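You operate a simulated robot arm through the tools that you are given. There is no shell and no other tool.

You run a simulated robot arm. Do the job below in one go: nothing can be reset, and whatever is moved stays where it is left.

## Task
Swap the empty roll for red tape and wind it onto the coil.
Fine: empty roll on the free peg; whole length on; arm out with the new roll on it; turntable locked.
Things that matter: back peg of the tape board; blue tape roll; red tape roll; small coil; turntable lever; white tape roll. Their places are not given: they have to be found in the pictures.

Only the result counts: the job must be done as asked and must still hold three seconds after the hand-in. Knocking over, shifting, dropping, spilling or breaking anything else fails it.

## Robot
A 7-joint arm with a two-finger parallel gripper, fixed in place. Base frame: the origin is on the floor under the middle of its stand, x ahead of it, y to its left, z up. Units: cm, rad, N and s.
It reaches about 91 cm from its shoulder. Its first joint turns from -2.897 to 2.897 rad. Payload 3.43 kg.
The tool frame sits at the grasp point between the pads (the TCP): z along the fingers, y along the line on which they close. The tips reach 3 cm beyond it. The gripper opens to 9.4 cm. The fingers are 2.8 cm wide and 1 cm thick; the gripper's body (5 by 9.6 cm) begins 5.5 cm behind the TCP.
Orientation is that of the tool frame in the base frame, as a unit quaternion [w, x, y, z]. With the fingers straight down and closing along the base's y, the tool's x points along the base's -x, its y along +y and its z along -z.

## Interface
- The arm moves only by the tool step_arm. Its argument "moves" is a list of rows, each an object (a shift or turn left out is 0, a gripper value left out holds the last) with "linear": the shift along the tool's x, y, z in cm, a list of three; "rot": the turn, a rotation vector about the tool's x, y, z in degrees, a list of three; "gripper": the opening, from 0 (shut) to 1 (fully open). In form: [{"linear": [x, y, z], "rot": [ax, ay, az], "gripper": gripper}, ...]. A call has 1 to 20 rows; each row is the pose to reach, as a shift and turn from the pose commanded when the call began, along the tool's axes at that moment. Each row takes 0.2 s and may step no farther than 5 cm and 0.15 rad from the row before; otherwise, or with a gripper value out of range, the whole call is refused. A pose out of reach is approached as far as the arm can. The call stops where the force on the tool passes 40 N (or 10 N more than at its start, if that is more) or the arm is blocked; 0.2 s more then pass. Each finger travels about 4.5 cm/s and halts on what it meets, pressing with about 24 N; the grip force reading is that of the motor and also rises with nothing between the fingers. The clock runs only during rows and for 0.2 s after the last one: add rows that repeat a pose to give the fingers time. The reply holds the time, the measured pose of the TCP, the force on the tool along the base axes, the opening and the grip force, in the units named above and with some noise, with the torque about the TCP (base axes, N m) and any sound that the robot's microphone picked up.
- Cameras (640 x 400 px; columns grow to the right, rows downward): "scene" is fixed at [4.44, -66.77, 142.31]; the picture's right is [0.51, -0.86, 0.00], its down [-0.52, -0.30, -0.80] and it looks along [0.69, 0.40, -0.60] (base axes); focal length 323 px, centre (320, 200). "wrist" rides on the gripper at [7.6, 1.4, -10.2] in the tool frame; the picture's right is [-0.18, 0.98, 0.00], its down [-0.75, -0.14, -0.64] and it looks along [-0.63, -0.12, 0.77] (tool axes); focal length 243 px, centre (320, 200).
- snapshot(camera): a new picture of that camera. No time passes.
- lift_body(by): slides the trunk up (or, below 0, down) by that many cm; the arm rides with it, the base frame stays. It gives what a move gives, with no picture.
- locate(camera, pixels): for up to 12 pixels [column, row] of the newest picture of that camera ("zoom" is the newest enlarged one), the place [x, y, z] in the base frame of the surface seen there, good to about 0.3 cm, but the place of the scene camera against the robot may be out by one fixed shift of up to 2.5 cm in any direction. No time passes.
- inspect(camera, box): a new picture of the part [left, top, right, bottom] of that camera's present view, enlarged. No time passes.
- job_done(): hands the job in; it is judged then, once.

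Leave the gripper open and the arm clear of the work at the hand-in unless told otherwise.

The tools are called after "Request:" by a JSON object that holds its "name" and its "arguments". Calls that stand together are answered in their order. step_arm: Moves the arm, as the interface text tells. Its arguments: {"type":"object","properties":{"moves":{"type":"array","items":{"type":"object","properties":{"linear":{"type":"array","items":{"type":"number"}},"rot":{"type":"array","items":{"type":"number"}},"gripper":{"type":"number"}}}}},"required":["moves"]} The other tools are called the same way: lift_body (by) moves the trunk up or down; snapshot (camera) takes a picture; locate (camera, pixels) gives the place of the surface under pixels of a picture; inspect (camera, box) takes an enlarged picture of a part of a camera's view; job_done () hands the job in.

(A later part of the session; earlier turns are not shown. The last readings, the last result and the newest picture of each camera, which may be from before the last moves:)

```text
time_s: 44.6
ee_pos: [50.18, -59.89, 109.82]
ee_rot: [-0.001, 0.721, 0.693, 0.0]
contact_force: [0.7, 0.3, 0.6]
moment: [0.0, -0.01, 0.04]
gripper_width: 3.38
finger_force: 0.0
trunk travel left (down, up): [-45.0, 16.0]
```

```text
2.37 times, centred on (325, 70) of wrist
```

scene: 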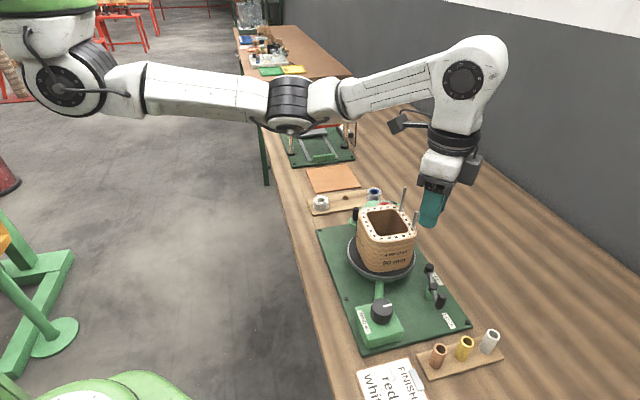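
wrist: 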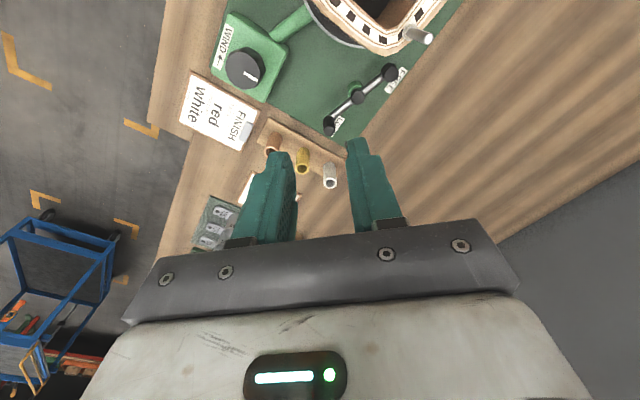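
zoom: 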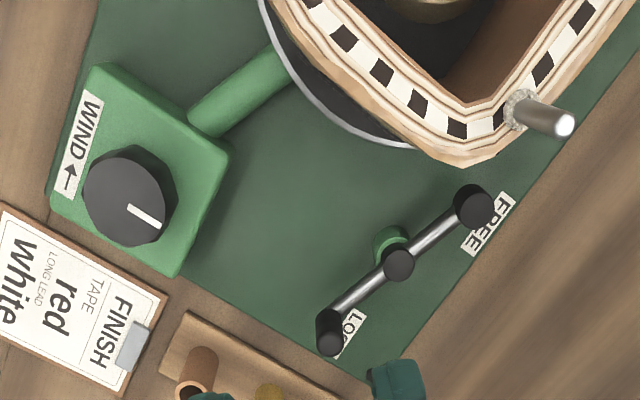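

The lever rod runs parallel to the board edge with its black grip at (50.3,-65.3), top z≈89.8, by the LOCK label; FREE is at the other end. I come over the grip and turn the hand 30° so the fingers close along the lever's rod, then I'll tilt the hand away from the coil.

Request:
{"name": "step_arm", "arguments": {"moves": [{"linear": [-1.1, 0.1, 1.2], "rot": [0, 0, -6]}, {"linear": [-2.2, 0.2, 2.4], "rot": [0, 0, -12]}, {"linear": [-3.3, 0.3, 3.6], "rot": [0, 0, -18]}, {"linear": [-4.4, 0.4, 4.8], "rot": [0, 0, -24]}, {"linear": [-5.4, 0.43, 6], "rot": [0, 0, -30]}, {"linear": [-5.4, 0.43, 6], "rot": [0, 0, -30]}]}}

Request:
{"name": "step_arm", "arguments": {"moves": [{"linear": [0, 0, 0], "rot": [0, 7.5, 0]}, {"linear": [0, 0, 0], "rot": [0, 15, 0]}, {"linear": [0, 0, 0], "rot": [0, 22.5, 0]}, {"linear": [0, 0, 0], "rot": [0, 30, 0]}, {"linear": [0, 0, 0], "rot": [0, 30, 0]}]}}

Request:
{"name": "snapshot", "arguments": {"camera": "wrist"}}

Request:
{"name": "snapshot", "arguments": {"camera": "scene"}}

```text
time_s: 46.0
ee_pos: [50.23, -65.51, 103.75]
ee_rot: [0.0, 0.517, 0.856, 0.001]
contact_force: [0.0, 0.1, 0.3]
moment: [0.02, 0.02, 0.03]
gripper_width: 3.37
finger_force: 0.1
trunk travel left (down, up): [-45.0, 16.0]
```

```text
time_s: 47.2
ee_pos: [49.46, -62.73, 105.09]
ee_rot: [-0.125, 0.508, 0.849, 0.075]
contact_force: [-0.6, -0.7, -0.3]
moment: [0.01, -0.01, 0.02]
gripper_width: 3.37
finger_force: 0.0
out of reach, approached as far as the arm can: row 2, 3, 4, 5
trunk travel left (down, up): [-45.0, 16.0]
```

```text
taken
```

wrist: 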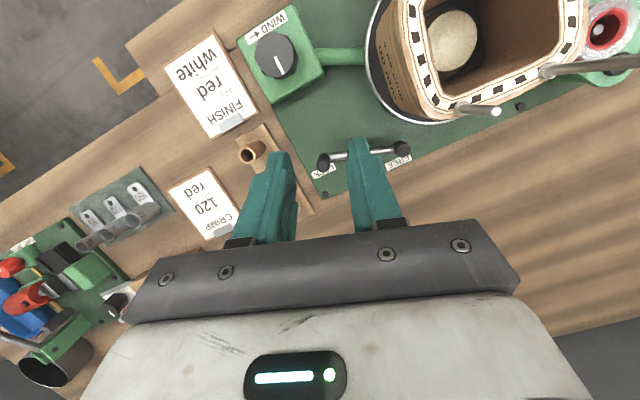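

```text
taken
```

scene: 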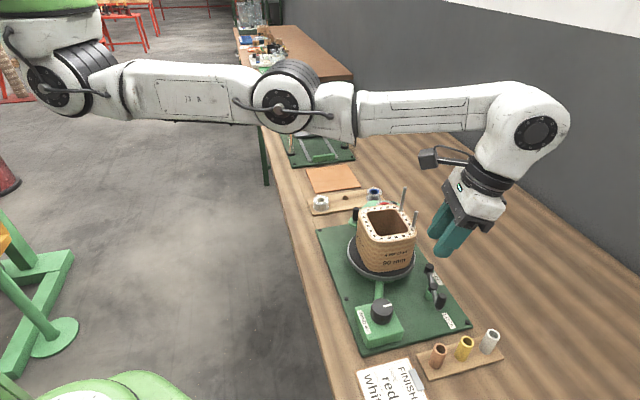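

Tilting at this spot runs out of reach. I'll work with less tilt instead. First I locate the coil's outline, studs and lever from this view.

Request:
{"name": "inspect", "arguments": {"camera": "wrist", "box": [310, 0, 640, 200]}}

Request:
{"name": "locate", "arguments": {"camera": "wrist", "pixels": [[425, 100], [455, 120], [500, 108], [560, 75], [585, 50], [497, 111], [635, 62], [402, 150], [323, 162], [365, 152], [370, 60], [440, 122]]}}

```text
1.94 times, centred on (475, 100) of wrist
```

zoom: 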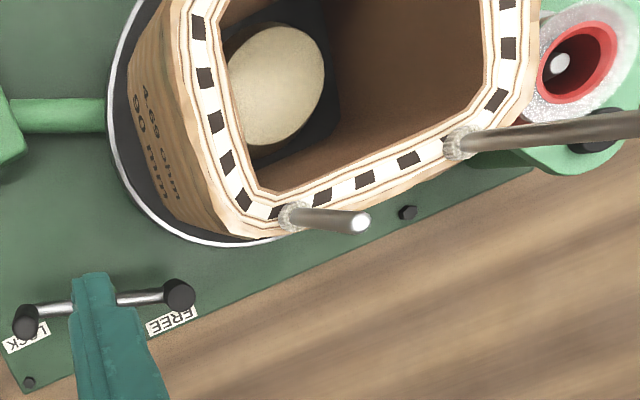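

```text
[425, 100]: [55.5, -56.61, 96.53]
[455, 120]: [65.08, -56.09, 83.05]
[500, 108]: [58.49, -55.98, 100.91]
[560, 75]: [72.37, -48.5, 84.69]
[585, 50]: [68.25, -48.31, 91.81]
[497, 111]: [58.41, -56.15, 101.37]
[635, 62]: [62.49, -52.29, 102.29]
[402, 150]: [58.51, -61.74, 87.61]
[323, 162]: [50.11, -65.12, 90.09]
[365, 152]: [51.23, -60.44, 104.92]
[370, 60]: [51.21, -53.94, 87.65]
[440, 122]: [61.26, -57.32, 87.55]
```

Coil corner is near (55.5,-56.6) and the studs at (58.4,-56.1) and (62.5,-52.3). I undo the tilt step by step.

Request:
{"name": "step_arm", "arguments": {"moves": [{"linear": [0, 0, 0], "rot": [0, -7.5, 0]}, {"linear": [0, 0, 0], "rot": [0, -15, 0]}, {"linear": [0, 0, 0], "rot": [0, -15, 0]}]}}

```text
time_s: 48.0
ee_pos: [49.38, -62.6, 105.06]
ee_rot: [-0.013, 0.513, 0.858, 0.008]
contact_force: [0.4, -0.4, 0.6]
moment: [-0.03, 0.02, -0.03]
gripper_width: 3.37
finger_force: 0.1
out of reach, approached as far as the arm can: row 1
trunk travel left (down, up): [-45.0, 16.0]
```

Near-vertical again. To gain reach margin for the lever I'll lower the trunk 15 cm; first I raise the hand 15 cm (and remove the last 1.7° of tilt), so that the hand's height stays the same.

Request:
{"name": "step_arm", "arguments": {"moves": [{"linear": [0, 0, -3], "rot": [0, -1.75, 0]}, {"linear": [0, 0, -6], "rot": [0, -1.75, 0]}, {"linear": [0, 0, -9], "rot": [0, -1.75, 0]}, {"linear": [0, 0, -12], "rot": [0, -1.75, 0]}, {"linear": [0, 0, -15], "rot": [0, -1.75, 0]}, {"linear": [0, 0, -15], "rot": [0, -1.75, 0]}]}}

Request:
{"name": "lift_body", "arguments": {"by": -15}}

Request:
{"name": "snapshot", "arguments": {"camera": "scene"}}

```text
time_s: 49.4
ee_pos: [49.73, -63.11, 120.11]
ee_rot: [0.001, 0.513, 0.859, 0.0]
contact_force: [0.2, -0.3, -0.3]
moment: [-0.01, -0.03, -0.02]
gripper_width: 3.39
finger_force: 0.1
trunk travel left (down, up): [-45.0, 16.0]
```

```text
time_s: 51.1
ee_pos: [49.74, -63.01, 105.23]
ee_rot: [0.001, 0.512, 0.859, -0.001]
contact_force: [0.4, -0.6, -0.1]
moment: [0.03, 0.0, -0.02]
gripper_width: 3.38
finger_force: 0.2
trunk travel left (down, up): [-30.0, 31.0]
```

```text
taken
```

scene: 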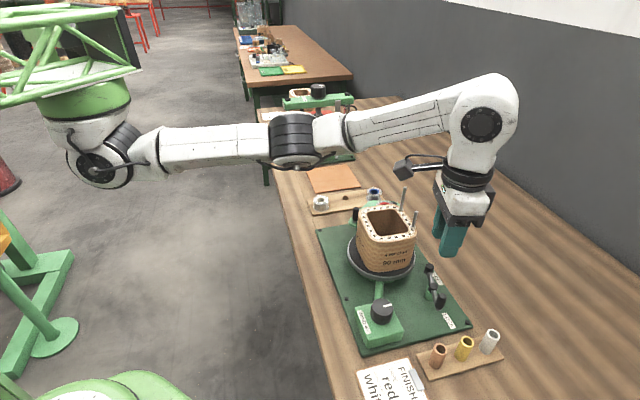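

The arm hangs from an overhead frame and is now better placed. I turn the hand a further 89° so the fingers will straddle the lever grip across the rod, and centre over the grip (50.3,-65.3).

Request:
{"name": "step_arm", "arguments": {"moves": [{"linear": [-0.2, -0.05, 0], "rot": [0, 0, -8.2]}, {"linear": [-0.4, -0.1, 0], "rot": [0, 0, -16.4]}, {"linear": [-0.6, -0.15, 0], "rot": [0, 0, -24.6]}, {"linear": [-0.8, -0.2, 0], "rot": [0, 0, -32.8]}, {"linear": [-1.0, -0.25, 0], "rot": [0, 0, -41]}, {"linear": [-1.2, -0.3, 0], "rot": [0, 0, -49.2]}, {"linear": [-1.4, -0.35, 0], "rot": [0, 0, -57.4]}, {"linear": [-1.6, -0.4, 0], "rot": [0, 0, -65.6]}, {"linear": [-1.8, -0.45, 0], "rot": [0, 0, -73.8]}, {"linear": [-2.0, -0.5, 0], "rot": [0, 0, -82]}, {"linear": [-2.25, -0.58, 0], "rot": [0, 0, -89]}, {"linear": [-2.25, -0.58, 0], "rot": [0, 0, -89]}]}}

Request:
{"name": "snapshot", "arguments": {"camera": "wrist"}}

Request:
{"name": "snapshot", "arguments": {"camera": "scene"}}

```text
time_s: 53.8
ee_pos: [50.4, -65.34, 105.11]
ee_rot: [0.0, -0.237, 0.972, 0.0]
contact_force: [0.6, -0.1, -0.5]
moment: [0.06, -0.02, -0.02]
gripper_width: 3.37
finger_force: 0.1
trunk travel left (down, up): [-30.0, 31.0]
```

```text
taken
```

wrist: 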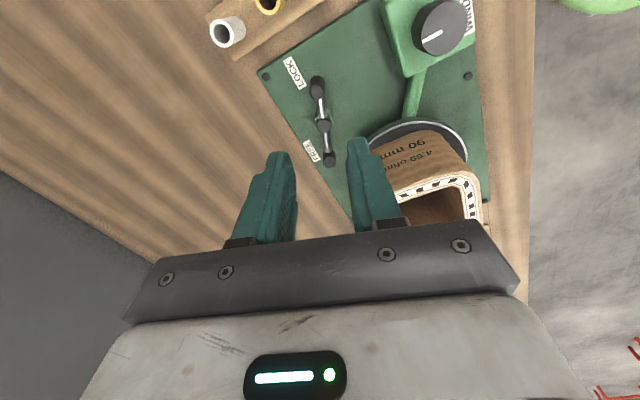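

```text
taken
```

scene: 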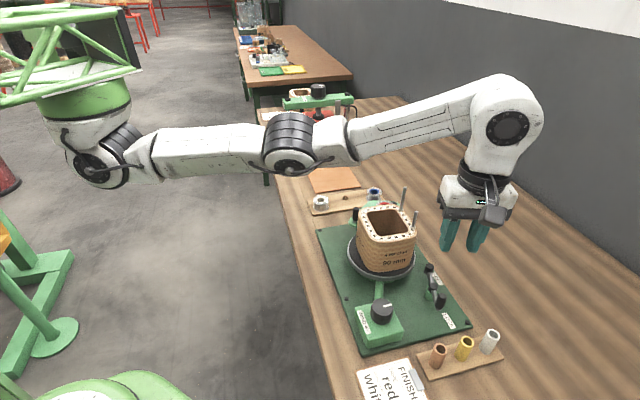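

The hand is over the grip with fingers across the rod. I zoom in on the lever.

Request:
{"name": "inspect", "arguments": {"camera": "wrist", "box": [260, 40, 400, 180]}}

Request:
{"name": "locate", "arguments": {"camera": "wrist", "pixels": [[316, 82], [318, 92], [324, 124], [329, 159], [295, 75], [313, 150], [437, 37], [467, 75], [320, 105], [327, 140], [426, 132], [263, 74]]}}

```text
2.86 times, centred on (330, 110) of wrist
```

zoom: 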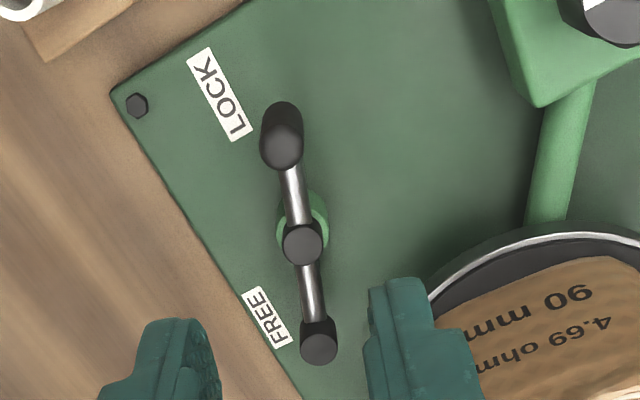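

```text
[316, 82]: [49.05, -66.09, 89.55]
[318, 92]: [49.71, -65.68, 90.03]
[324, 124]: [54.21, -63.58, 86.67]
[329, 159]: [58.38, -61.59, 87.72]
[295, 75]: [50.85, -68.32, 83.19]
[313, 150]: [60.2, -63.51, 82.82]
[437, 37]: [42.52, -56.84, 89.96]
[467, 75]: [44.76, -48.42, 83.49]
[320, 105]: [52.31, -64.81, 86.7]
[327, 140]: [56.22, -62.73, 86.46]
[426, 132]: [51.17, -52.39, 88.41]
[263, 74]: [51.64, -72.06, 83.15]
```

Grip axis is about (50.05,-65.6). I lower to TCP z≈90.7, fingers either side of it.

Request:
{"name": "step_arm", "arguments": {"moves": [{"linear": [0.43, -0.07, 3]}, {"linear": [0.43, -0.07, 6]}, {"linear": [0.43, -0.07, 9]}, {"linear": [0.43, -0.07, 11.5]}, {"linear": [0.43, -0.07, 13.3]}, {"linear": [0.43, -0.07, 14.4]}, {"linear": [0.43, -0.07, 14.4]}]}}

Request:
{"name": "snapshot", "arguments": {"camera": "wrist"}}

Request:
{"name": "inspect", "arguments": {"camera": "scene", "box": [370, 220, 500, 340]}}

```text
time_s: 55.4
ee_pos: [50.01, -65.57, 90.87]
ee_rot: [0.0, -0.236, 0.972, 0.0]
contact_force: [-0.5, 0.1, 0.1]
moment: [0.01, 0.0, 0.01]
gripper_width: 3.39
finger_force: 0.0
trunk travel left (down, up): [-30.0, 31.0]
```

```text
taken
```

wrist: 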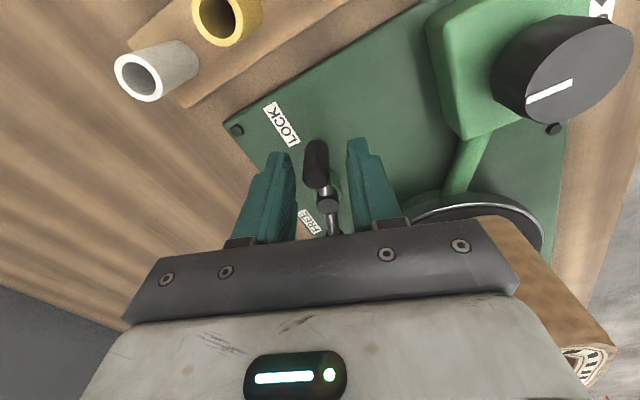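

```text
3.33 times, centred on (435, 280) of scene
```

zoom: 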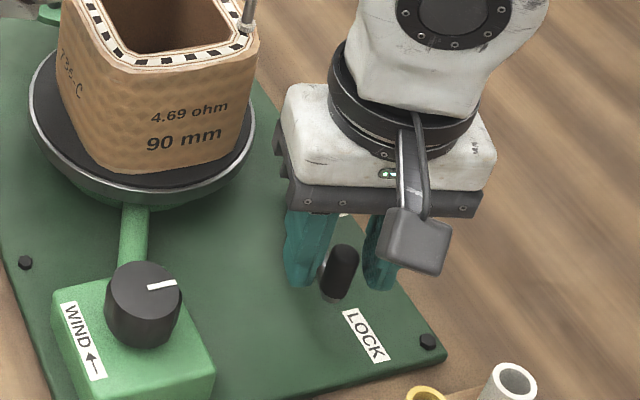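

The grip stands between the fingers. I close on it.

Request:
{"name": "step_arm", "arguments": {"moves": [{"linear": [0, 0, 0], "gripper": 0.25}, {"linear": [0, 0, 0], "gripper": 0.15}, {"linear": [0, 0, 0], "gripper": 0.08}, {"linear": [0, 0, 0], "gripper": 0.08}]}}

Request:
{"name": "snapshot", "arguments": {"camera": "wrist"}}

```text
time_s: 56.4
ee_pos: [49.89, -65.88, 90.73]
ee_rot: [0.0, -0.236, 0.972, -0.002]
contact_force: [6.9, -16.3, -1.4]
moment: [-0.2, -0.14, 0.02]
gripper_width: 1.78
finger_force: 8.7
trunk travel left (down, up): [-30.0, 31.0]
```

```text
taken
```

wrist: 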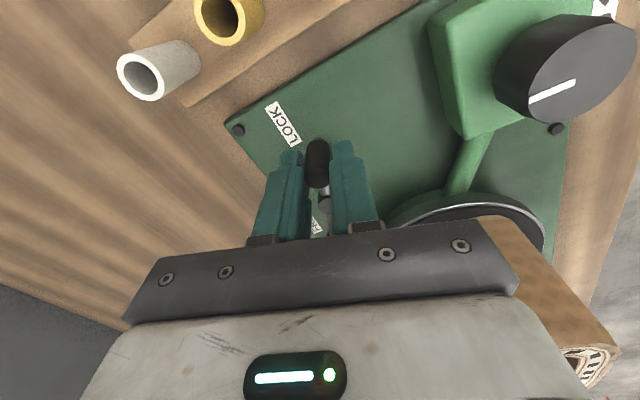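

The lever pushes back outward (17 N), so its stop is on the inner side; it should swing outward. I tighten the grip and move it about 20° along its arc outward to test.

Request:
{"name": "step_arm", "arguments": {"moves": [{"linear": [0, -0.25, 0], "gripper": 0.0}, {"linear": [-0.04, -0.65, 0]}, {"linear": [-0.09, -1.1, 0]}, {"linear": [-0.2, -1.5, 0]}, {"linear": [-0.33, -1.93, 0]}, {"linear": [-0.33, -1.93, 0]}]}}

Request:
{"name": "snapshot", "arguments": {"camera": "wrist"}}

Request:
{"name": "inspect", "arguments": {"camera": "scene", "box": [370, 220, 500, 340]}}

```text
time_s: 57.8
ee_pos: [51.04, -67.05, 90.89]
ee_rot: [-0.001, -0.235, 0.972, -0.001]
contact_force: [-3.6, 2.3, 2.9]
moment: [0.35, 0.88, 0.2]
gripper_width: 1.54
finger_force: 45.0
trunk travel left (down, up): [-30.0, 31.0]
```

```text
taken
```

wrist: 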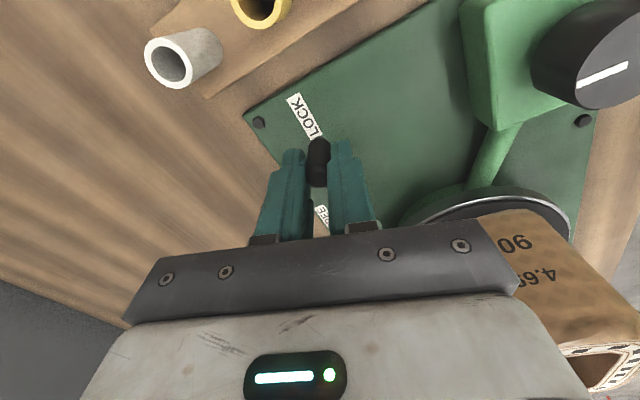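

```text
3.33 times, centred on (435, 280) of scene
```

zoom: 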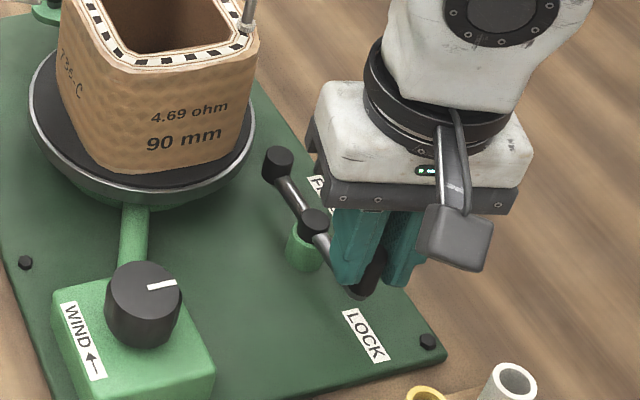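

The lever moves outward easily (4 N). I continue along the arc to about 60°, listening for a click.

Request:
{"name": "step_arm", "arguments": {"moves": [{"linear": [-0.38, -0.775, 0]}, {"linear": [-0.884, -1.473, 0]}, {"linear": [-1.503, -2.073, 0]}, {"linear": [-2.218, -2.556, 0]}, {"linear": [-2.218, -2.556, 0]}]}}

Request:
{"name": "inspect", "arguments": {"camera": "scene", "box": [370, 220, 500, 340]}}

Request:
{"name": "snapshot", "arguments": {"camera": "wrist"}}

```text
time_s: 58.7
ee_pos: [53.21, -68.5, 90.76]
ee_rot: [0.005, -0.233, 0.972, -0.002]
contact_force: [4.5, 12.9, -2.6]
moment: [1.58, -0.88, -0.06]
gripper_width: 1.53
finger_force: 44.8
out of reach, approached as far as the arm can: row 3, 4
trunk travel left (down, up): [-30.0, 31.0]
stopped in row 4: the force on the tool passed its limit at 47 N (the readings are from after the stop); the commanded pose is now the measured one
```

```text
3.33 times, centred on (435, 280) of scene
```

zoom: 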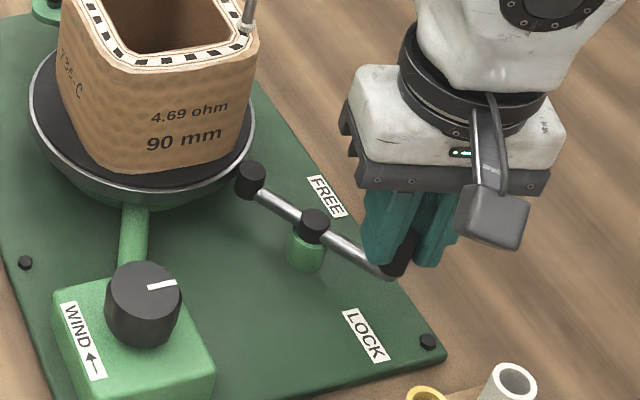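

```text
taken
```

wrist: 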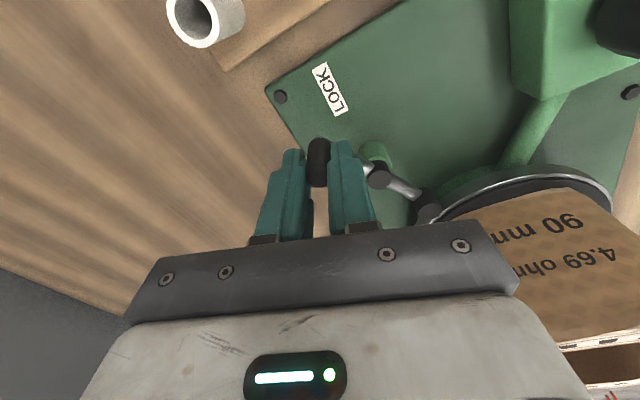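

The reach ends here (handle at about 49° of swing). I check where the shoulder and wrist joints are, to choose a better trunk height.

Request:
{"name": "snapshot", "arguments": {"camera": "scene"}}

Request:
{"name": "locate", "arguments": {"camera": "scene", "pixels": [[85, 90], [85, 120], [95, 175], [160, 150], [290, 130], [295, 160], [345, 140], [430, 125], [500, 110], [510, 125], [40, 95], [60, 60]]}}

```text
taken
```

scene: 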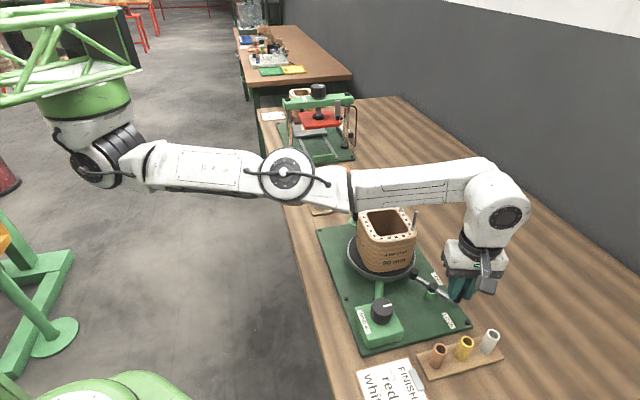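

```text
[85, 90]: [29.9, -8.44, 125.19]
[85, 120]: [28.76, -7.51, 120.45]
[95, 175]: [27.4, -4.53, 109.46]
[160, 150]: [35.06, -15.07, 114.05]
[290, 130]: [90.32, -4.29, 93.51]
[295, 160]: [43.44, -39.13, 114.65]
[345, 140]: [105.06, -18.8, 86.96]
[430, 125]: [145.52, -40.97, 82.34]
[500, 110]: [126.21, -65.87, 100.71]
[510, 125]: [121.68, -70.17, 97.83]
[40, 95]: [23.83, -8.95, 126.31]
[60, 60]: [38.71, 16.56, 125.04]
```

Shoulder is near (30,-2), so this is the horizontal reach limit. Instead of holding the grip I'll push the lever's rod closer to its post with closed fingers. I open and rise clear of the grip first.

Request:
{"name": "step_arm", "arguments": {"moves": [{"linear": [0, 0, 0], "gripper": 0.2}, {"linear": [0, 0, 0], "gripper": 0.32}, {"linear": [0, 0, -1.5], "gripper": 0.36}, {"linear": [0, 0, -4]}, {"linear": [0, 0, -6]}, {"linear": [0, 0, -6]}]}}

Request:
{"name": "snapshot", "arguments": {"camera": "wrist"}}

Request:
{"name": "inspect", "arguments": {"camera": "scene", "box": [370, 220, 500, 340]}}

```text
time_s: 60.1
ee_pos: [53.08, -68.46, 96.98]
ee_rot: [0.004, -0.231, 0.973, -0.004]
contact_force: [-0.1, 0.5, -0.5]
moment: [-0.02, 0.02, -0.03]
gripper_width: 3.38
finger_force: 0.1
trunk travel left (down, up): [-30.0, 31.0]
```

```text
taken
```

wrist: 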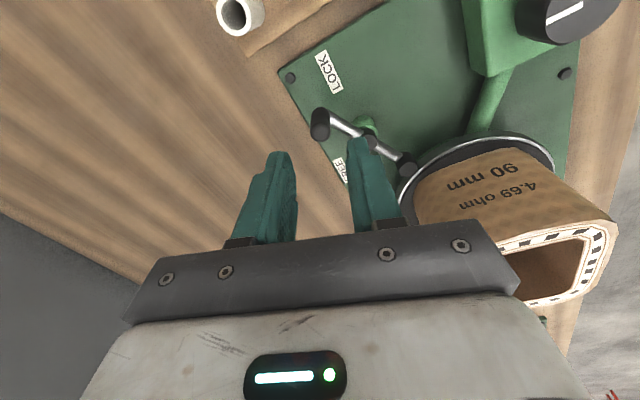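

```text
3.33 times, centred on (435, 280) of scene
```

zoom: 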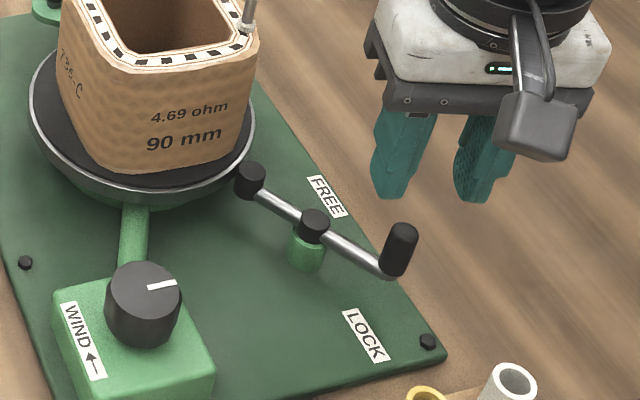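

The lever now sticks outward between the labels. I locate it to plan the push on its rod.

Request:
{"name": "inspect", "arguments": {"camera": "wrist", "box": [280, 60, 440, 200]}}

Request:
{"name": "locate", "arguments": {"camera": "wrist", "pixels": [[319, 128], [368, 142], [404, 165], [340, 124], [388, 155], [350, 128], [325, 112], [413, 160], [338, 165], [330, 70], [366, 122], [404, 190]]}}

```text
2.86 times, centred on (360, 130) of wrist
```

zoom: 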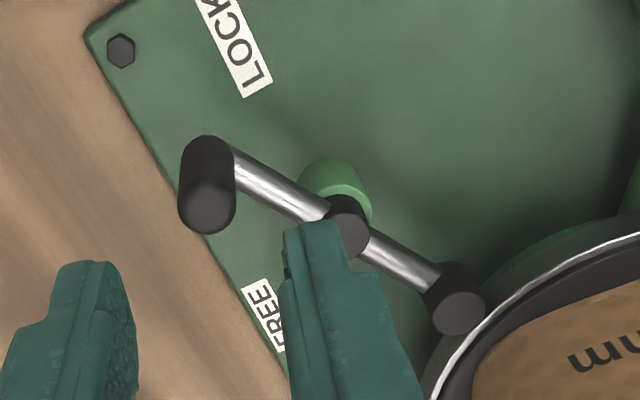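

```text
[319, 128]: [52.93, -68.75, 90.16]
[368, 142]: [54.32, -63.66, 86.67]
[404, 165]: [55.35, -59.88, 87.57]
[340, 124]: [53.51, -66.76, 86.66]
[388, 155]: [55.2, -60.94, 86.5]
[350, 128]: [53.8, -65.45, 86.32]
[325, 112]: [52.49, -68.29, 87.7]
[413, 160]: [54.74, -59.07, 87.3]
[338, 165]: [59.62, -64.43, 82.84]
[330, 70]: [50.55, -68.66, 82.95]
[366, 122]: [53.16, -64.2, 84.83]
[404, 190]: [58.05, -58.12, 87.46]
```

Post is at about (54.35,-63.6), rod z≈86.5, grip now at (52.9,-68.7). I close the fingers, move to the near side of the rod at (51.35,-65.5) and lower so the tips reach below rod height (TCP z≈88.9).

Request:
{"name": "step_arm", "arguments": {"moves": [{"linear": [0.1, 1.7, 0], "gripper": 0.0}, {"linear": [0.2, 3.45, 0]}, {"linear": [0.2, 3.45, 0]}, {"linear": [0.2, 3.45, 2.5]}, {"linear": [0.2, 3.45, 5]}, {"linear": [0.2, 3.45, 7]}, {"linear": [0.2, 3.45, 8.1]}, {"linear": [0.2, 3.45, 8.1]}]}}

Request:
{"name": "snapshot", "arguments": {"camera": "wrist"}}

Request:
{"name": "inspect", "arguments": {"camera": "scene", "box": [370, 220, 500, 340]}}

```text
time_s: 61.9
ee_pos: [51.45, -65.56, 88.82]
ee_rot: [0.004, -0.232, 0.973, -0.004]
contact_force: [0.4, 0.1, 0.4]
moment: [-0.03, -0.03, 0.0]
gripper_width: 0.0
finger_force: 24.3
trunk travel left (down, up): [-30.0, 31.0]
```

```text
taken
```

wrist: 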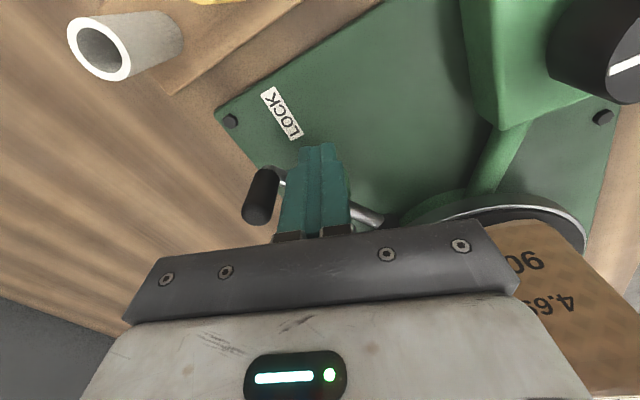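

```text
3.33 times, centred on (435, 280) of scene
```

zoom: 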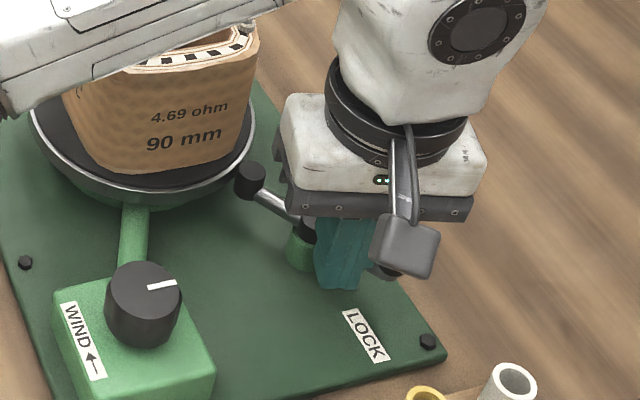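

Fingers are behind the rod. Now I push the rod around its post in small steps, from about 47° toward 100° of swing.

Request:
{"name": "step_arm", "arguments": {"moves": [{"linear": [-0.423, -0.783, 0]}, {"linear": [-0.667, -1.298, 0]}, {"linear": [-1.0, -1.769, 0]}, {"linear": [-1.407, -2.163, 0]}, {"linear": [-1.88, -2.491, 0]}, {"linear": [-1.88, -2.491, 0]}]}}

Request:
{"name": "snapshot", "arguments": {"camera": "wrist"}}

Request:
{"name": "inspect", "arguments": {"camera": "scene", "box": [370, 220, 500, 340]}}

```text
time_s: 62.4
ee_pos: [51.72, -65.91, 88.75]
ee_rot: [-0.001, -0.229, 0.973, 0.005]
contact_force: [-7.5, 8.4, 4.5]
moment: [0.25, 0.13, 0.1]
gripper_width: 0.0
finger_force: 23.9
trunk travel left (down, up): [-30.0, 31.0]
stopped in row 2: the force on the tool passed its limit at 48 N (the readings are from after the stop); the commanded pose is now the measured one
```

```text
taken
```

wrist: 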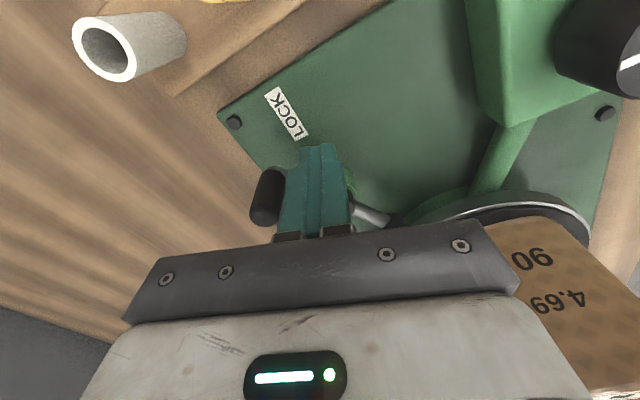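

```text
3.33 times, centred on (435, 280) of scene
```

zoom: 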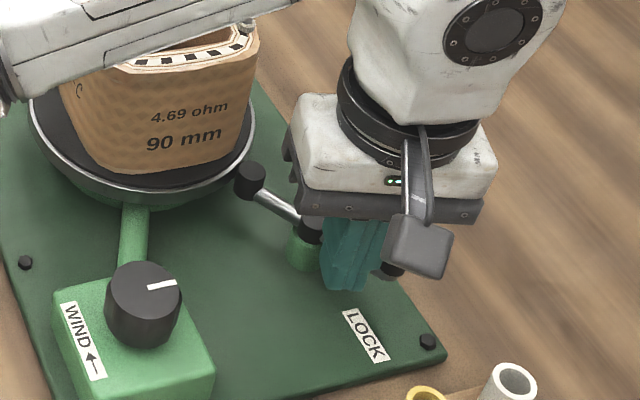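

The push was blocked at about 48° of swing (48 N). The far end of the lever now sits right by the turntable rim. To tell whether this means locked or free, I'll test the knob. First I rise clear and take a close look at the lever end and rim.

Request:
{"name": "step_arm", "arguments": {"moves": [{"linear": [0.2, 0.3, -0.5]}, {"linear": [0.2, 0.3, -3]}, {"linear": [0.2, 0.3, -6]}, {"linear": [0.2, 0.3, -9]}, {"linear": [1.5, 1.5, -12]}, {"linear": [3.0, 3.0, -15]}, {"linear": [3.0, 3.0, -15]}]}}

Request:
{"name": "snapshot", "arguments": {"camera": "wrist"}}

Request:
{"name": "inspect", "arguments": {"camera": "wrist", "box": [280, 60, 460, 200]}}

Request:
{"name": "inspect", "arguments": {"camera": "scene", "box": [400, 250, 460, 320]}}

```text
time_s: 64.0
ee_pos: [47.97, -64.58, 103.58]
ee_rot: [0.001, -0.23, 0.973, 0.005]
contact_force: [-0.4, -0.2, -0.7]
moment: [0.03, -0.01, 0.0]
gripper_width: 0.0
finger_force: 24.0
trunk travel left (down, up): [-30.0, 31.0]
```

```text
taken
```

wrist: 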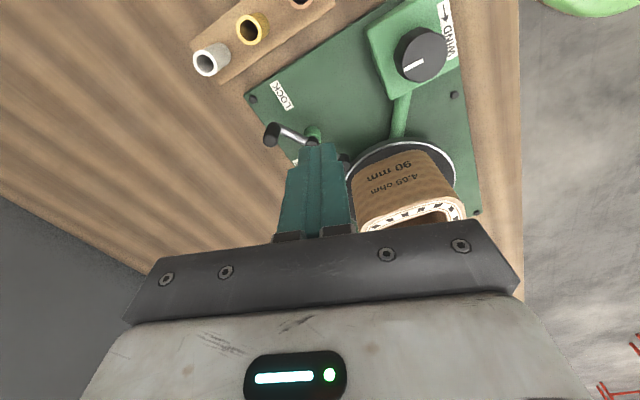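

```text
2.86 times, centred on (370, 130) of wrist
```

zoom: 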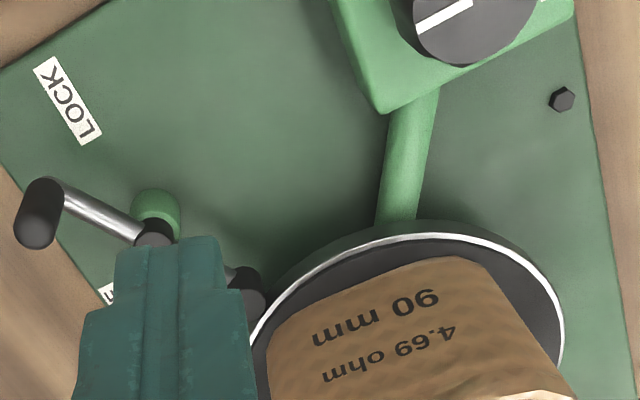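

```text
5.71 times, centred on (430, 285) of scene
```

zoom: 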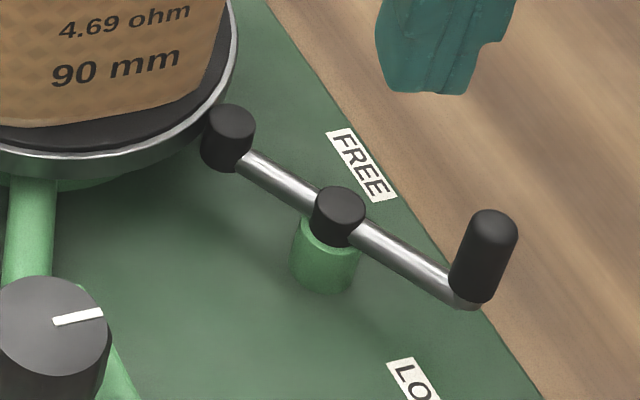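

The black end of the lever is a brake pad and it now presses on the turntable rim: that is LOCKED, so at the start it was free. I'll push the lever back to its starting position. I go to the outer side of the rod at (56.05,-66.7) and lower.

Request:
{"name": "step_arm", "arguments": {"moves": [{"linear": [-2.1, -1.84, 0]}, {"linear": [-4.2, -3.68, 1]}, {"linear": [-6.28, -5.51, 3]}, {"linear": [-6.28, -5.51, 6]}, {"linear": [-6.28, -5.51, 9]}, {"linear": [-6.28, -5.51, 12]}, {"linear": [-6.28, -5.51, 14.0]}, {"linear": [-6.28, -5.51, 14.7]}, {"linear": [-6.28, -5.51, 14.7]}]}}

Request:
{"name": "snapshot", "arguments": {"camera": "wrist"}}

Request:
{"name": "inspect", "arguments": {"camera": "scene", "box": [370, 220, 500, 340]}}

```text
time_s: 66.0
ee_pos: [55.96, -66.7, 88.82]
ee_rot: [0.001, -0.231, 0.973, 0.005]
contact_force: [-0.2, -0.2, 0.4]
moment: [0.05, -0.01, -0.02]
gripper_width: 0.01
finger_force: 23.7
trunk travel left (down, up): [-30.0, 31.0]
```

```text
taken
```

wrist: 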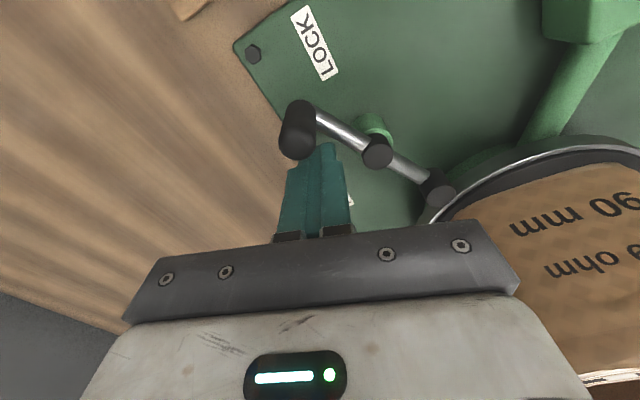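

```text
3.33 times, centred on (435, 280) of scene
```

zoom: 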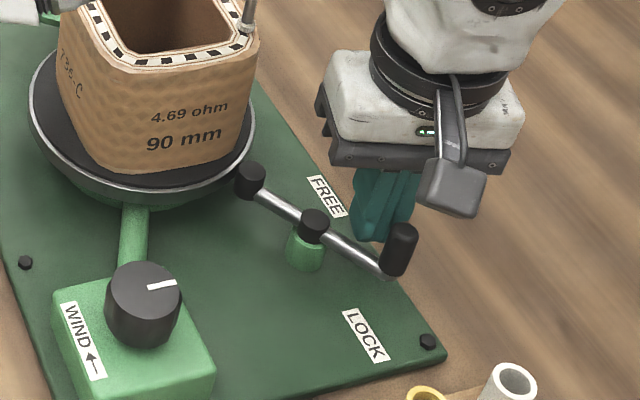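

Fingers stand on the outer side of the rod. I push it back toward its starting position in small steps.

Request:
{"name": "step_arm", "arguments": {"moves": [{"linear": [0.6, 0.27, 0]}, {"linear": [1.16, 0.41, 0]}, {"linear": [1.68, 0.64, 0]}, {"linear": [2.15, 0.96, 0]}, {"linear": [2.56, 1.36, 0]}, {"linear": [2.56, 1.36, 0]}]}}

Request:
{"name": "snapshot", "arguments": {"camera": "wrist"}}

Request:
{"name": "inspect", "arguments": {"camera": "scene", "box": [370, 220, 500, 340]}}

```text
time_s: 67.4
ee_pos: [52.99, -66.66, 88.85]
ee_rot: [0.001, -0.23, 0.973, 0.005]
contact_force: [3.5, 3.2, 0.1]
moment: [-0.06, 0.06, -0.09]
gripper_width: 0.0
finger_force: 24.3
trunk travel left (down, up): [-30.0, 31.0]
```

```text
taken
```

wrist: 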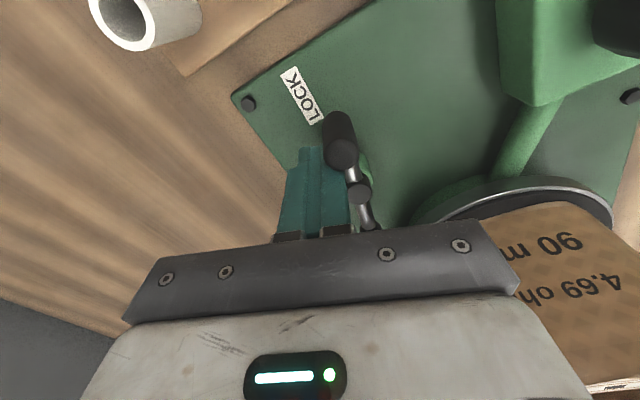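

```text
3.33 times, centred on (435, 280) of scene
```

zoom: 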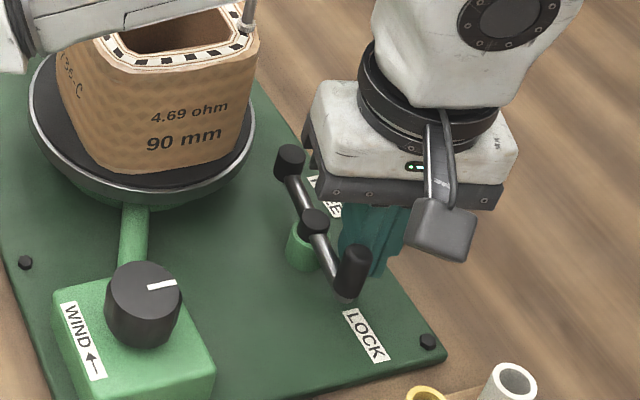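

The lever is nearly back (about 10° short of its start). I push a bit further inward.

Request:
{"name": "step_arm", "arguments": {"moves": [{"linear": [0.15, 0.3, 0]}, {"linear": [0.25, 0.6, 0]}, {"linear": [0.25, 0.6, 0]}]}}

Request:
{"name": "inspect", "arguments": {"camera": "scene", "box": [405, 250, 475, 335]}}

```text
time_s: 68.2
ee_pos: [52.78, -66.25, 88.88]
ee_rot: [0.003, -0.232, 0.973, 0.005]
contact_force: [20.2, 11.7, 1.1]
moment: [-0.13, 0.19, -0.36]
gripper_width: 0.0
finger_force: 24.2
trunk travel left (down, up): [-30.0, 31.0]
```

```text
4.71 times, centred on (440, 292) of scene
```

zoom: 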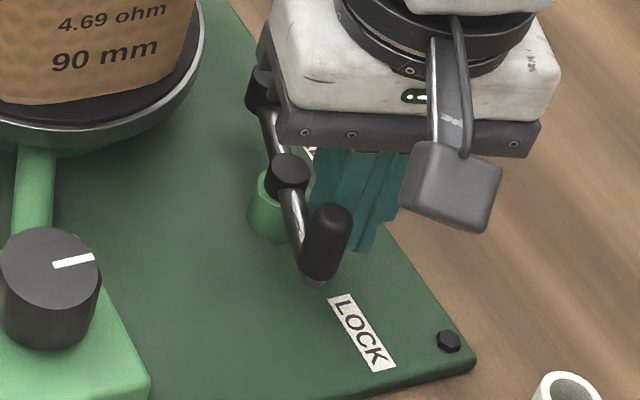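

The lever is back exactly at its starting position. I back off, rise to about z=104 and look.

Request:
{"name": "step_arm", "arguments": {"moves": [{"linear": [-0.4, -0.5, 0]}, {"linear": [-0.4, -0.9, 0]}, {"linear": [-0.4, -0.9, -3]}, {"linear": [-0.4, -0.9, -7]}, {"linear": [-0.4, -0.9, -11]}, {"linear": [-0.4, -0.9, -15]}, {"linear": [-0.4, -0.9, -15]}]}}

Request:
{"name": "snapshot", "arguments": {"camera": "wrist"}}

Request:
{"name": "snapshot", "arguments": {"camera": "scene"}}

```text
time_s: 69.8
ee_pos: [53.35, -66.99, 103.72]
ee_rot: [0.002, -0.23, 0.973, 0.004]
contact_force: [-0.7, 0.1, -0.4]
moment: [0.01, -0.01, 0.03]
gripper_width: 0.0
finger_force: 23.6
trunk travel left (down, up): [-30.0, 31.0]
```

```text
taken
```

wrist: 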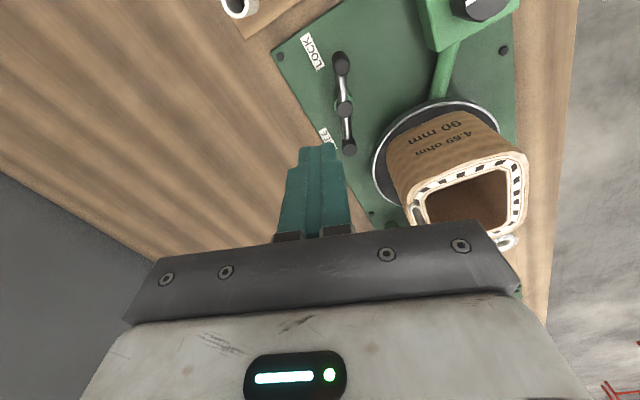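

```text
taken
```

scene: 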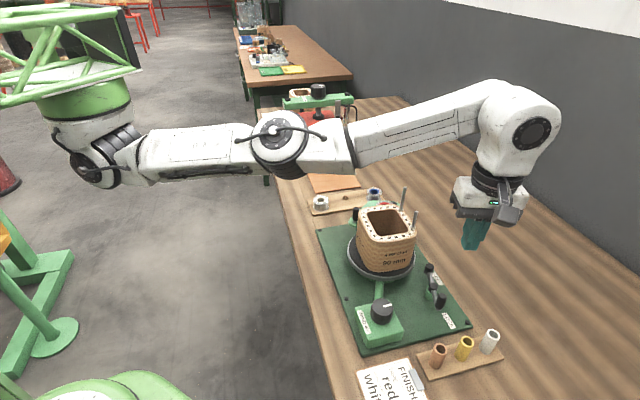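

Lever is free again, pad away from the rim. Now I go to the WIND knob at about (42.4,-56.8), opening the gripper to ~7.5 cm, at z≈104.

Request:
{"name": "step_arm", "arguments": {"moves": [{"linear": [1.3, 3.5, 0], "gripper": 0.4}, {"linear": [2.6, 7, 0], "gripper": 0.8}, {"linear": [3.9, 10.5, 0]}, {"linear": [5.18, 14, 0]}, {"linear": [5.18, 14, 0]}]}}

Request:
{"name": "snapshot", "arguments": {"camera": "wrist"}}

Request:
{"name": "inspect", "arguments": {"camera": "wrist", "box": [260, 50, 400, 180]}}

```text
time_s: 71.0
ee_pos: [53.49, -66.96, 103.74]
ee_rot: [0.001, -0.231, 0.973, 0.004]
contact_force: [0.0, -0.5, 0.1]
moment: [-0.01, 0.0, -0.01]
gripper_width: 7.52
finger_force: 0.1
out of reach, approached as far as the arm can: row 1, 2, 3, 4, 5
trunk travel left (down, up): [-30.0, 31.0]
```

```text
taken
```

wrist: 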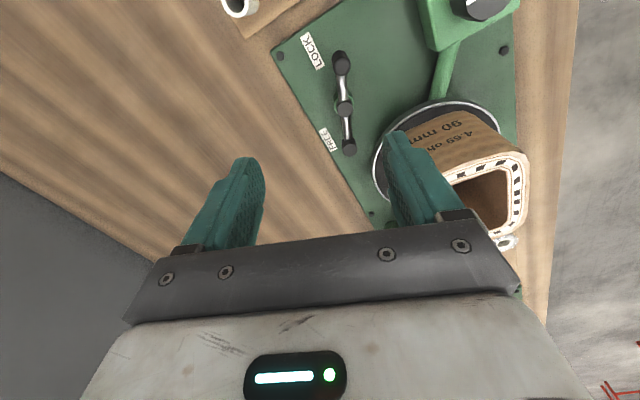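

```text
3.08 times, centred on (330, 115) of wrist
```

zoom: 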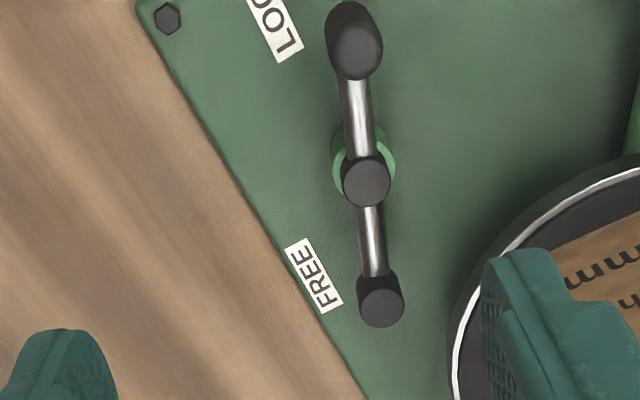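

The arm refused, apparently a wrist joint limit with this hand angle. I rotate the hand back 45° and try a small move.

Request:
{"name": "step_arm", "arguments": {"moves": [{"linear": [0, 0, 0], "rot": [0, 0, 8]}, {"linear": [0, 0, 0], "rot": [0, 0, 16]}, {"linear": [0, 0, 0], "rot": [0, 0, 24]}, {"linear": [0.5, 1.5, 0], "rot": [0, 0, 32]}, {"linear": [1.2, 3.5, 0], "rot": [0, 0, 40]}, {"linear": [1.8, 5, 0], "rot": [0, 0, 45]}, {"linear": [1.8, 5, 0], "rot": [0, 0, 45]}]}}

Request:
{"name": "snapshot", "arguments": {"camera": "scene"}}

```text
time_s: 72.6
ee_pos: [49.85, -63.06, 103.68]
ee_rot: [-0.003, 0.16, 0.987, 0.004]
contact_force: [0.6, 0.5, 0.7]
moment: [-0.01, 0.04, -0.01]
gripper_width: 7.52
finger_force: 0.1
out of reach, approached as far as the arm can: row 4, 5
trunk travel left (down, up): [-30.0, 31.0]
```

```text
taken
```

scene: 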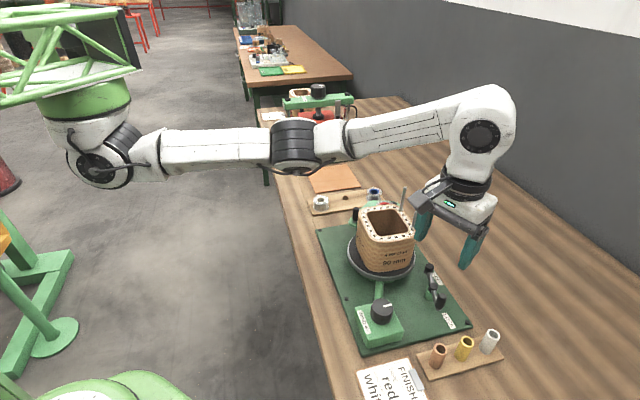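

That worked; the limit lies at about y-angle 117°. From here I move over the knob at (42.4,-56.8).

Request:
{"name": "step_arm", "arguments": {"moves": [{"linear": [3, 1.2, 0]}, {"linear": [6, 2.4, 0]}, {"linear": [9.05, 3.59, 0]}, {"linear": [9.05, 3.59, 0]}]}}

Request:
{"name": "snapshot", "arguments": {"camera": "wrist"}}

Request:
{"name": "inspect", "arguments": {"camera": "wrist", "box": [250, 50, 420, 190]}}

```text
time_s: 73.6
ee_pos: [42.31, -57.02, 103.75]
ee_rot: [-0.001, 0.16, 0.987, 0.005]
contact_force: [0.6, 0.3, -0.7]
moment: [0.03, 0.01, 0.02]
gripper_width: 7.51
finger_force: 0.0
trunk travel left (down, up): [-30.0, 31.0]
```

```text
taken
```

wrist: 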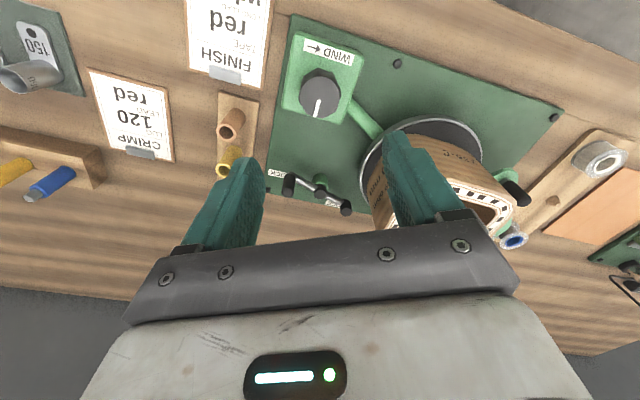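

```text
2.86 times, centred on (335, 120) of wrist
```

zoom: 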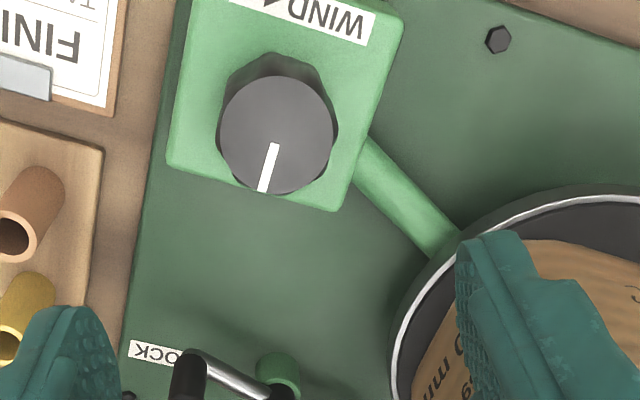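

I locate the knob's top face: centre and edges.

Request:
{"name": "locate", "arguments": {"camera": "zoom", "pixels": [[277, 135], [224, 135], [330, 135], [277, 82], [280, 190], [200, 130], [345, 60], [275, 60], [268, 185], [305, 25], [385, 340], [560, 230]]}}

```text
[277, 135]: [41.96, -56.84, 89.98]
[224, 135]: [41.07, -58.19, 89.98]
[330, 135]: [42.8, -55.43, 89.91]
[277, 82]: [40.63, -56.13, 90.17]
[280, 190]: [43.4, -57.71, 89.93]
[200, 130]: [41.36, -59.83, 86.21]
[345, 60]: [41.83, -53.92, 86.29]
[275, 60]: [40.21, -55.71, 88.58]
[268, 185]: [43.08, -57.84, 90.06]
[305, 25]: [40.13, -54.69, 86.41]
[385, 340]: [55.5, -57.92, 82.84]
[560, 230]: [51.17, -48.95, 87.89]
```

Knob axis (41.97,-56.85), top z 90.0, about 3.5 cm wide. I turn the hand 24° counter-clockwise for more stroke, narrow the opening to 5.5 cm and lower around the knob to TCP z≈89.8.

Request:
{"name": "step_arm", "arguments": {"moves": [{"linear": [0.38, 0.05, 2.5], "rot": [0, 0, -8], "gripper": 0.585}, {"linear": [0.38, 0.05, 5], "rot": [0, 0, -16]}, {"linear": [0.38, 0.05, 7.5], "rot": [0, 0, -24]}, {"linear": [0.38, 0.05, 10], "rot": [0, 0, -24]}, {"linear": [0.38, 0.05, 12], "rot": [0, 0, -24]}, {"linear": [0.38, 0.05, 13.5], "rot": [0, 0, -24]}, {"linear": [0.38, 0.05, 13.9], "rot": [0, 0, -24]}, {"linear": [0.38, 0.05, 13.9], "rot": [0, 0, -24]}]}}

Request:
{"name": "snapshot", "arguments": {"camera": "wrist"}}

Request:
{"name": "inspect", "arguments": {"camera": "scene", "box": [320, 180, 450, 350]}}

```text
time_s: 75.4
ee_pos: [41.96, -56.64, 89.79]
ee_rot: [0.0, -0.049, 0.999, 0.004]
contact_force: [0.7, 0.0, 0.9]
moment: [0.01, -0.01, 0.01]
gripper_width: 5.5
finger_force: 0.0
trunk travel left (down, up): [-30.0, 31.0]
```

```text
taken
```

wrist: 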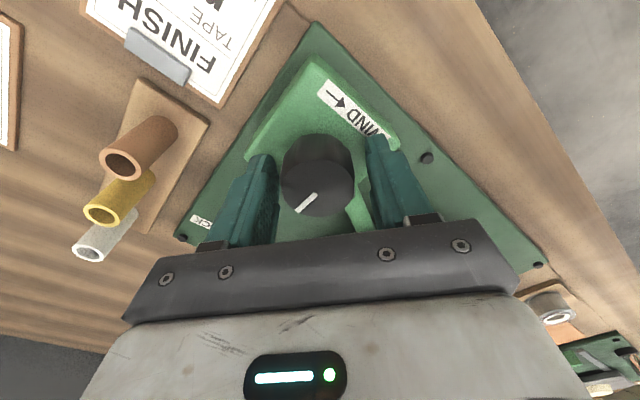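

```text
2.35 times, centred on (385, 265) of scene
```

zoom: 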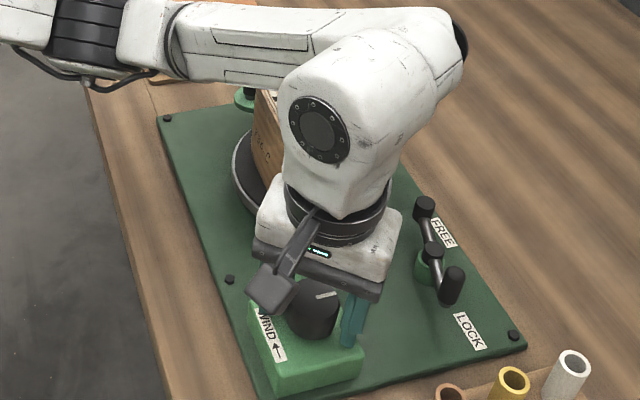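

The forearm passes close to the coil in this picture. I check its height against the studs (tops ≈102) before doing anything.

Request:
{"name": "snapshot", "arguments": {"camera": "scene"}}

Request:
{"name": "locate", "arguments": {"camera": "scene", "pixels": [[330, 200], [360, 205], [375, 215], [400, 205], [430, 205], [440, 215], [385, 232], [380, 250], [345, 215], [405, 240], [300, 200], [420, 225]]}}

```text
taken
```

scene: 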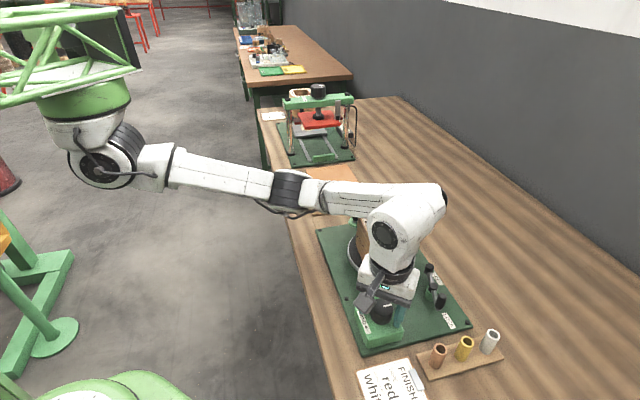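

```text
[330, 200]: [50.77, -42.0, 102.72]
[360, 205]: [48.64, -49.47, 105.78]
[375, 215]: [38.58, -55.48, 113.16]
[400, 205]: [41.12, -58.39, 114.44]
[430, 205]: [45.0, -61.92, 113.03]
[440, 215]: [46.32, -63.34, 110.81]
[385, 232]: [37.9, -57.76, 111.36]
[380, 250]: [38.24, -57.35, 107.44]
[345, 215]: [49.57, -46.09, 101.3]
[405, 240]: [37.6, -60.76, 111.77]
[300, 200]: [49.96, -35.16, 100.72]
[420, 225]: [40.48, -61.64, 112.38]
```

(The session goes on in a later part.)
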